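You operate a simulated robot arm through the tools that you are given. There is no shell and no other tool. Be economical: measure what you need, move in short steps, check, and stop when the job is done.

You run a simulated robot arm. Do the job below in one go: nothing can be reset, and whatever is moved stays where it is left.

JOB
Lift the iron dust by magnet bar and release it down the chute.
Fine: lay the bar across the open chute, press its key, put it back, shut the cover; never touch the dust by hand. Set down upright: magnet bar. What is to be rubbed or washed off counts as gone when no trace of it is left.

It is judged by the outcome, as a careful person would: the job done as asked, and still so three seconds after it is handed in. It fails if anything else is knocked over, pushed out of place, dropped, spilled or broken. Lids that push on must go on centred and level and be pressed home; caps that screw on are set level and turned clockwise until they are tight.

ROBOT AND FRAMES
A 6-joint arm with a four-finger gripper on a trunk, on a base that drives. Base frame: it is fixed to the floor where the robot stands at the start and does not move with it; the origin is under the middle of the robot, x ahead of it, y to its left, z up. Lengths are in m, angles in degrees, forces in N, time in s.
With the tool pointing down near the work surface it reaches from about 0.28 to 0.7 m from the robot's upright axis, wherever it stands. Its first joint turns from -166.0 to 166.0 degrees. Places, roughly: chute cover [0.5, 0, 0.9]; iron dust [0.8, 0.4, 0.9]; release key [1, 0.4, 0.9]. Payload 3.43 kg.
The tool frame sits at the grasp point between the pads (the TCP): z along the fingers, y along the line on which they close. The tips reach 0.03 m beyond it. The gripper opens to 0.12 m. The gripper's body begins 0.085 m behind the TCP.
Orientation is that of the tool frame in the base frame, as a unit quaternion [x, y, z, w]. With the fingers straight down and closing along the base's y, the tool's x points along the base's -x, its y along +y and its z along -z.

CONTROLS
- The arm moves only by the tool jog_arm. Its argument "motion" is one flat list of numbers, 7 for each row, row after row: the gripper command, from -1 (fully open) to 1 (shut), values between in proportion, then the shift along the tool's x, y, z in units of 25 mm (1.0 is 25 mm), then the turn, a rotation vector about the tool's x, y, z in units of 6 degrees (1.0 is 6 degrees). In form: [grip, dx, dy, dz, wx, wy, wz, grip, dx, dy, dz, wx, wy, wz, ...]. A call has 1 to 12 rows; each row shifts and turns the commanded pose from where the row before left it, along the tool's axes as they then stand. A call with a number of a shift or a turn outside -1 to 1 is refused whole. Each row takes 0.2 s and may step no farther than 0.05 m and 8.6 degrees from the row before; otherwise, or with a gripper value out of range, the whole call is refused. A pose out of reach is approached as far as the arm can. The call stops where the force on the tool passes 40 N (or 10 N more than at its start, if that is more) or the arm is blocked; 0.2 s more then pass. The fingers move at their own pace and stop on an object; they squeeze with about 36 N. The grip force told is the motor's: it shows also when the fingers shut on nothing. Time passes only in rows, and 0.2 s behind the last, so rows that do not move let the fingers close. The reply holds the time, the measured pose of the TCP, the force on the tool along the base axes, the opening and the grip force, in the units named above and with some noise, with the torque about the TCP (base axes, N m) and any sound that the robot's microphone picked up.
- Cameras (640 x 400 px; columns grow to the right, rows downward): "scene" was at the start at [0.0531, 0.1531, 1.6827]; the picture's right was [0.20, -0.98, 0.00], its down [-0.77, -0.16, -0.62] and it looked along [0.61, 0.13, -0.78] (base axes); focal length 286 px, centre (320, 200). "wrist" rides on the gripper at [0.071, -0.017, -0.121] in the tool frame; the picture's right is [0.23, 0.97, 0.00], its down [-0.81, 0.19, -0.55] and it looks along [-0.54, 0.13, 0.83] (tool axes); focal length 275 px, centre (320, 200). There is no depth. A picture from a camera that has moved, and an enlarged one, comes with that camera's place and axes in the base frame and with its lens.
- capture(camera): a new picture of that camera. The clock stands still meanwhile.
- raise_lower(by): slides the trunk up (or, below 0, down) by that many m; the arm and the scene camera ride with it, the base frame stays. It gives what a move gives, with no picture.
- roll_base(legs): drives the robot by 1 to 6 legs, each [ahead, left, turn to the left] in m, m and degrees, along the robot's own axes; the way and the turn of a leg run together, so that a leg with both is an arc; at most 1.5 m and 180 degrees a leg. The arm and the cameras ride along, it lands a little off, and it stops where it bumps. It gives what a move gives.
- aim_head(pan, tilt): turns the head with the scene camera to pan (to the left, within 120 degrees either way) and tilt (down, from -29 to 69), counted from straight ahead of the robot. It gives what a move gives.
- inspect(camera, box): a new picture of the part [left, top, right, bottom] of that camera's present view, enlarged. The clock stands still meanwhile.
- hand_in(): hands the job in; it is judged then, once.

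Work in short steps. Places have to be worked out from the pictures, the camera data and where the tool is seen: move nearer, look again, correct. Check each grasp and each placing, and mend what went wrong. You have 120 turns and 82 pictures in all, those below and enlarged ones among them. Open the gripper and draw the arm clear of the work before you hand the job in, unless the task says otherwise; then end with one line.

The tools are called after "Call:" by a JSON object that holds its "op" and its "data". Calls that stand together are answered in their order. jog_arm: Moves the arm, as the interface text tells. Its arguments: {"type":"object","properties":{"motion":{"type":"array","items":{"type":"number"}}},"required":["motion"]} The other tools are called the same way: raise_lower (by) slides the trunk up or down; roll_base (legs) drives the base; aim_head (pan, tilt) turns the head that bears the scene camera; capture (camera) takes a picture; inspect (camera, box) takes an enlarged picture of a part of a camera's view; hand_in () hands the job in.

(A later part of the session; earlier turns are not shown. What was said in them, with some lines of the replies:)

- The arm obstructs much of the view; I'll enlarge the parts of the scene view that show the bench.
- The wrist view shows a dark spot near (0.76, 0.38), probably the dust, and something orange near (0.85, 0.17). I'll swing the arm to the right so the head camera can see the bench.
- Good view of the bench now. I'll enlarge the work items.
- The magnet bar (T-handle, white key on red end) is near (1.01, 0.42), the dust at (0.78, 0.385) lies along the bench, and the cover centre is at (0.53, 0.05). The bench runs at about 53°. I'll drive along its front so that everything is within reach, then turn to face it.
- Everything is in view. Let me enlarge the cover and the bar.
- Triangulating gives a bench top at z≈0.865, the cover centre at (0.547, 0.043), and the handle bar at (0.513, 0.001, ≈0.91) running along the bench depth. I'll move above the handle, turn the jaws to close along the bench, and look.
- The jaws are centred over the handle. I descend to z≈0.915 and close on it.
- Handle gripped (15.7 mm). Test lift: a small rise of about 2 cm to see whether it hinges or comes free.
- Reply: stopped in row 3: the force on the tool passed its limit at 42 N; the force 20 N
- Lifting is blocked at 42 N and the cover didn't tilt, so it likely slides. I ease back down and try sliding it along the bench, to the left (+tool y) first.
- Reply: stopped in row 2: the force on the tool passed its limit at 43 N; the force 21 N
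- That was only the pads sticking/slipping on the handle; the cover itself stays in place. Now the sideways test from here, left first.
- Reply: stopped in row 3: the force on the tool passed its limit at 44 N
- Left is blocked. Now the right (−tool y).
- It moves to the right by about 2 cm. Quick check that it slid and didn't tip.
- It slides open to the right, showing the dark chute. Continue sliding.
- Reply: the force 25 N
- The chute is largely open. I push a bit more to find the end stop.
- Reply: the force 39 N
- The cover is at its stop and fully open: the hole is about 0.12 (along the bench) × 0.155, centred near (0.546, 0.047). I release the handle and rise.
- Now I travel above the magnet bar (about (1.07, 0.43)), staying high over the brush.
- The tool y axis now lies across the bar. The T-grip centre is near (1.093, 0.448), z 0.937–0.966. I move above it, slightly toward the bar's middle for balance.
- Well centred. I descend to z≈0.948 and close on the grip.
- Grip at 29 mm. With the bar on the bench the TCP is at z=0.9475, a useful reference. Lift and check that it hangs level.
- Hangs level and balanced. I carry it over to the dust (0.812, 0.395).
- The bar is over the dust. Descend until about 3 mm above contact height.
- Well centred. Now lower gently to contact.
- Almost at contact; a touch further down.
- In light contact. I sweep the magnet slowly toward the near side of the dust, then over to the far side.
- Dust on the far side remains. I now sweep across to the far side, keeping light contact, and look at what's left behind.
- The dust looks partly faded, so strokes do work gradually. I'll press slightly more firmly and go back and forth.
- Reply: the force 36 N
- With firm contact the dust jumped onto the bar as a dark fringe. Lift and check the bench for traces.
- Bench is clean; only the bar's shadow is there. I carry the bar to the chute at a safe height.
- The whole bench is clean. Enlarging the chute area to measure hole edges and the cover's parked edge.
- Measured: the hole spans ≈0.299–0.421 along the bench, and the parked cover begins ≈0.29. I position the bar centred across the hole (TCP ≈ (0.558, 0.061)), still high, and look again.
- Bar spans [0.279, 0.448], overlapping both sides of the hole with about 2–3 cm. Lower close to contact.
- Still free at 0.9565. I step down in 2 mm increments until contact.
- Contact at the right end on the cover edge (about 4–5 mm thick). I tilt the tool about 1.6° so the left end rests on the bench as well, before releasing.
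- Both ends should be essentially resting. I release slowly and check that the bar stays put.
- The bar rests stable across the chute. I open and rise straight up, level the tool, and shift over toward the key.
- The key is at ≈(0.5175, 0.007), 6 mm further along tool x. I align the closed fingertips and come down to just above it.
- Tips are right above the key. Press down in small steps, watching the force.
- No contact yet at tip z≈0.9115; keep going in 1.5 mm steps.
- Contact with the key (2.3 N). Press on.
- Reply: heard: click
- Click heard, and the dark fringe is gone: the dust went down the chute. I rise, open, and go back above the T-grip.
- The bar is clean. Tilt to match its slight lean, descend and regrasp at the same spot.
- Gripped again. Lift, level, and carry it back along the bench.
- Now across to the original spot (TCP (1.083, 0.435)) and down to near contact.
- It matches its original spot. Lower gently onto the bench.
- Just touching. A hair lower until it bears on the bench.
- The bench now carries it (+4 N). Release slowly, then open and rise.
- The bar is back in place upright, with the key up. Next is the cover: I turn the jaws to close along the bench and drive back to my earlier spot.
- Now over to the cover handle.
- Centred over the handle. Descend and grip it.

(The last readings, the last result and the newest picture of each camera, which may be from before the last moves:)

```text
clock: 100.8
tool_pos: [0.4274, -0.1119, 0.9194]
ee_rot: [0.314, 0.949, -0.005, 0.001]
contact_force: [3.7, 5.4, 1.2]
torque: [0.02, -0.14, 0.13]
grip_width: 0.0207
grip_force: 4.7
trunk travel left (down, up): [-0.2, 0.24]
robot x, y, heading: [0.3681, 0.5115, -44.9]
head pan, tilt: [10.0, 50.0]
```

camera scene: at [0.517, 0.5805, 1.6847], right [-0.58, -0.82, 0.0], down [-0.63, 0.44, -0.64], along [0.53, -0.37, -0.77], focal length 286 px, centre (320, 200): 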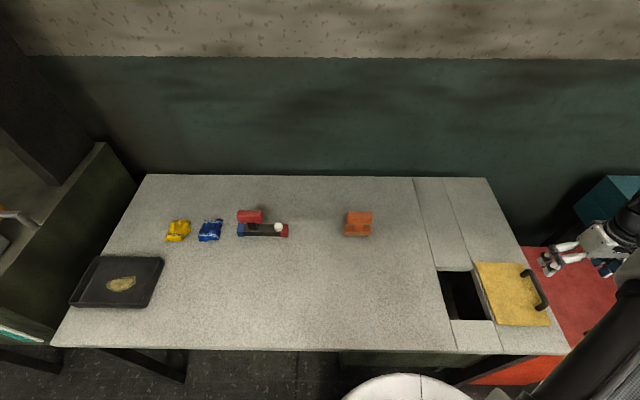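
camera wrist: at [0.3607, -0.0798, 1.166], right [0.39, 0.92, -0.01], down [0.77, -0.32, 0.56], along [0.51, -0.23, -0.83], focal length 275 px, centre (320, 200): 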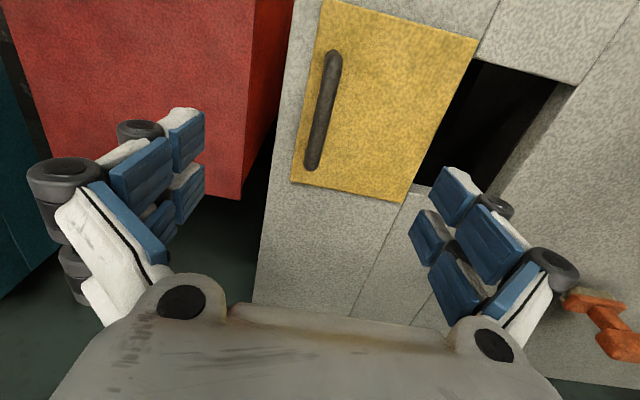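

Gripping. Slide the cover left toward closed.

Call:
{"op": "jog_arm", "data": {"motion": [1, 0, 0.1, 0, 0, 0, 0, 1, 0, 0.3, 0, 0, 0, 0, 1, 0, 0.45, 0, 0, 0, 0, 1, 0, 0.45, 0, 0, 0, 0, 1, 0, 0.45, 0, 0, 0, 0, 1, 0, 0.45, 0, 0, 0, 0, 1, 0, 0.45, 0, 0, 0, 0, 1, 0, 0.45, 0, 0, 0, 0, 1, 0, 0.45, 0, 0, 0, 0, 1, 0, 0.45, 0, 0, 0, 0, 1, 0, 0.45, 0, 0, 0, 0]}}

Call:
{"op": "jog_arm", "data": {"motion": [1, 0, 0.3, 0, 0, 0, 0, 1, 0, 0.3, 0, 0, 0, 0, 1, 0, 0.3, 0, 0, 0, 0, 1, 0, 0.2, 0, 0, 0, 0, 1, 0, 0.2, 0, 0, 0, 0, 1, 0, 0.2, 0, 0, 0, 0]}}

Call:
{"op": "inspect", "data": {"camera": "scene", "box": [410, 230, 570, 350]}}

```text
clock: 103.2
tool_pos: [0.4917, -0.0232, 0.9182]
ee_rot: [0.314, 0.95, -0.006, 0.003]
contact_force: [-14.8, 10.5, 26.1]
torque: [0.04, 0.09, 1.22]
grip_width: 0.0152
grip_force: 44.8
trunk travel left (down, up): [-0.2, 0.24]
robot x, y, heading: [0.3699, 0.5121, -45.1]
head pan, tilt: [10.0, 50.0]
```

```text
clock: 104.5
tool_pos: [0.5114, 0.0054, 0.9194]
ee_rot: [0.315, 0.949, -0.007, 0.004]
contact_force: [-30.8, -3.9, 8.1]
torque: [0.55, 1.27, 1.23]
grip_width: 0.0148
grip_force: 45.4
trunk travel left (down, up): [-0.2, 0.24]
robot x, y, heading: [0.3718, 0.513, -45.5]
head pan, tilt: [10.0, 50.0]
```

```text
3.33 times, centred on (490, 290) of scene
camera zoom: at [0.513, 0.5798, 1.685], right [-0.58, -0.82, 0.0], down [-0.62, 0.44, -0.64], along [0.53, -0.37, -0.76], focal length 952 px, centre (-247, -100)
```

zoom: 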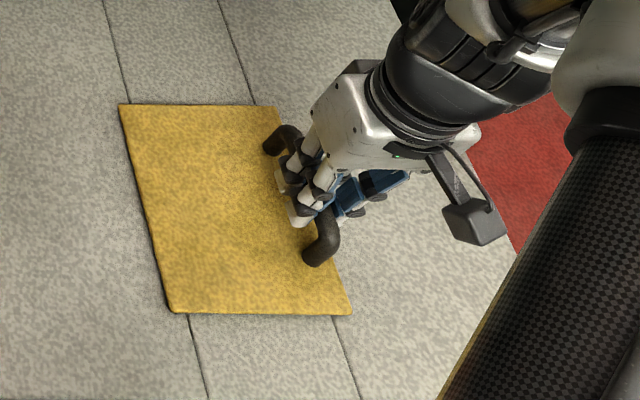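

Closed against its stop at the original position (31 N). Release and rise.

Call:
{"op": "jog_arm", "data": {"motion": [0.5, 0, 0, 0, 0, 0, 0, 0, 0, 0, 0, 0, 0, 0, -1, 0, 0, 0, 0, 0, 0, -1, 0, 0, 0, 0, 0, 0, -1, 0, 0, 0, 0, 0, 0, -1, 0, 0, 0, 0, 0, 0, -1, 0, 0, -0.8, 0, 0, 0, -1, 0, 0, -1, 0, 0, 0, -1, 0, 0, -1, 0, 0, 0, -1, 0, 0, -1, 0, 0, 0, -1, 0, 0, -1, 0, 0, 0, -1, 0, 0, -1, 0, 0, 0]}}

Call:
{"op": "jog_arm", "data": {"motion": [-1, 0, -1, -1, 0, 0, 0, -1, 0, -1, -1, 0, 0, 0, -1, 0, -1, -1, 0, 0, 0, -1, 0, -1, -0.5, 0, 0, 0, -1, 0, -1, 0, 0, 0, 0]}}

Call:
{"op": "capture", "data": {"camera": "scene"}}

Call:
{"op": "inspect", "data": {"camera": "scene", "box": [410, 230, 570, 350]}}

Call:
{"op": "inspect", "data": {"camera": "scene", "box": [220, 190, 380, 310]}}

```text
clock: 107.2
tool_pos: [0.5138, 0.0093, 1.0622]
ee_rot: [0.312, 0.95, -0.007, 0.002]
contact_force: [0.1, -0.3, 0.0]
torque: [0.01, 0.01, 0.0]
grip_width: 0.1199
grip_force: 0.1
trunk travel left (down, up): [-0.2, 0.24]
robot x, y, heading: [0.3709, 0.5148, -45.4]
head pan, tilt: [10.0, 50.0]
```

```text
clock: 108.3
tool_pos: [0.4402, -0.0914, 1.152]
ee_rot: [0.313, 0.95, -0.006, 0.002]
contact_force: [-0.9, -0.3, -0.1]
torque: [0.05, -0.04, 0.01]
grip_width: 0.12
grip_force: 0.0
trunk travel left (down, up): [-0.2, 0.24]
robot x, y, heading: [0.371, 0.5164, -45.2]
head pan, tilt: [10.0, 50.0]
```

```text
19 pictures are left
camera scene: at [0.5167, 0.5794, 1.6847], right [-0.58, -0.82, 0.0], down [-0.63, 0.44, -0.64], along [0.53, -0.37, -0.77], focal length 286 px, centre (320, 200)
```

scene: 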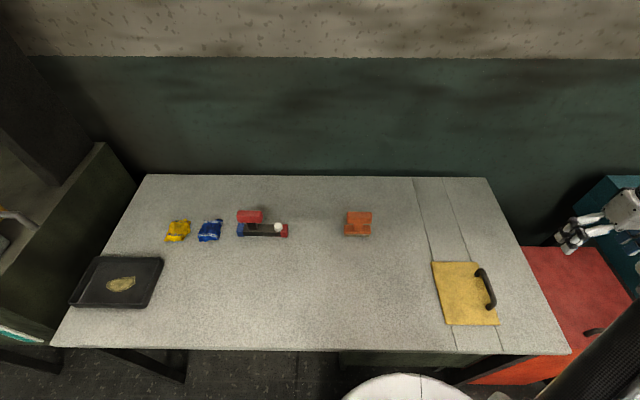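

```text
3.33 times, centred on (490, 290) of scene
camera zoom: at [0.5167, 0.5794, 1.6847], right [-0.58, -0.82, 0.0], down [-0.63, 0.44, -0.64], along [0.53, -0.37, -0.77], focal length 952 px, centre (-247, -100)
```

zoom: 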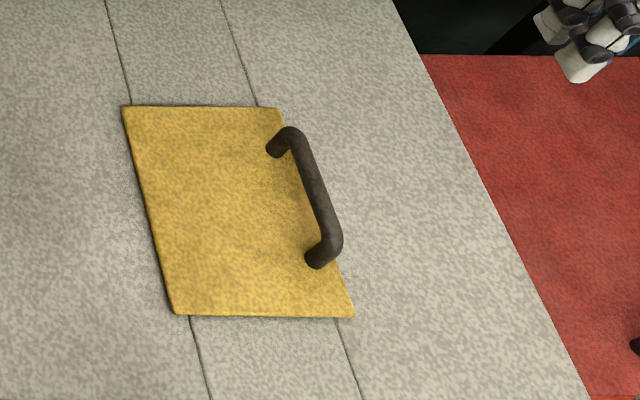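

```text
3.33 times, centred on (300, 250) of scene
camera zoom: at [0.5167, 0.5794, 1.6847], right [-0.58, -0.82, 0.0], down [-0.63, 0.44, -0.64], along [0.53, -0.37, -0.77], focal length 952 px, centre (387, 33)
```

zoom: 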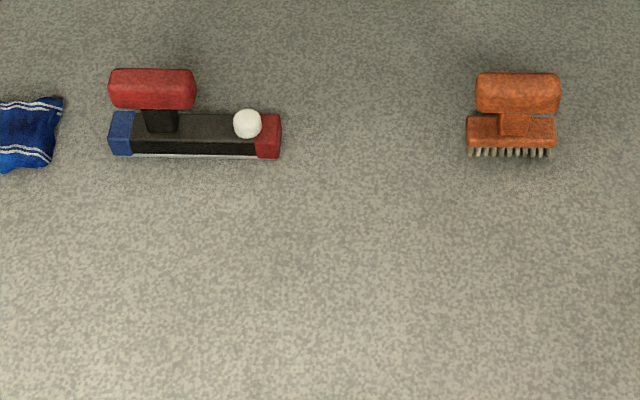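

The bench is spotless, the bar is upright in its place, the cover is shut, and the arm is clear with the gripper open. Handing in.

Call:
{"op": "hand_in", "data": {}}

```text
The job is handed in.
```

The iron dust was lifted with the magnet bar and released down the chute; the bar is back upright in its place, the cover is shut, and no trace of dust shows on the bench.
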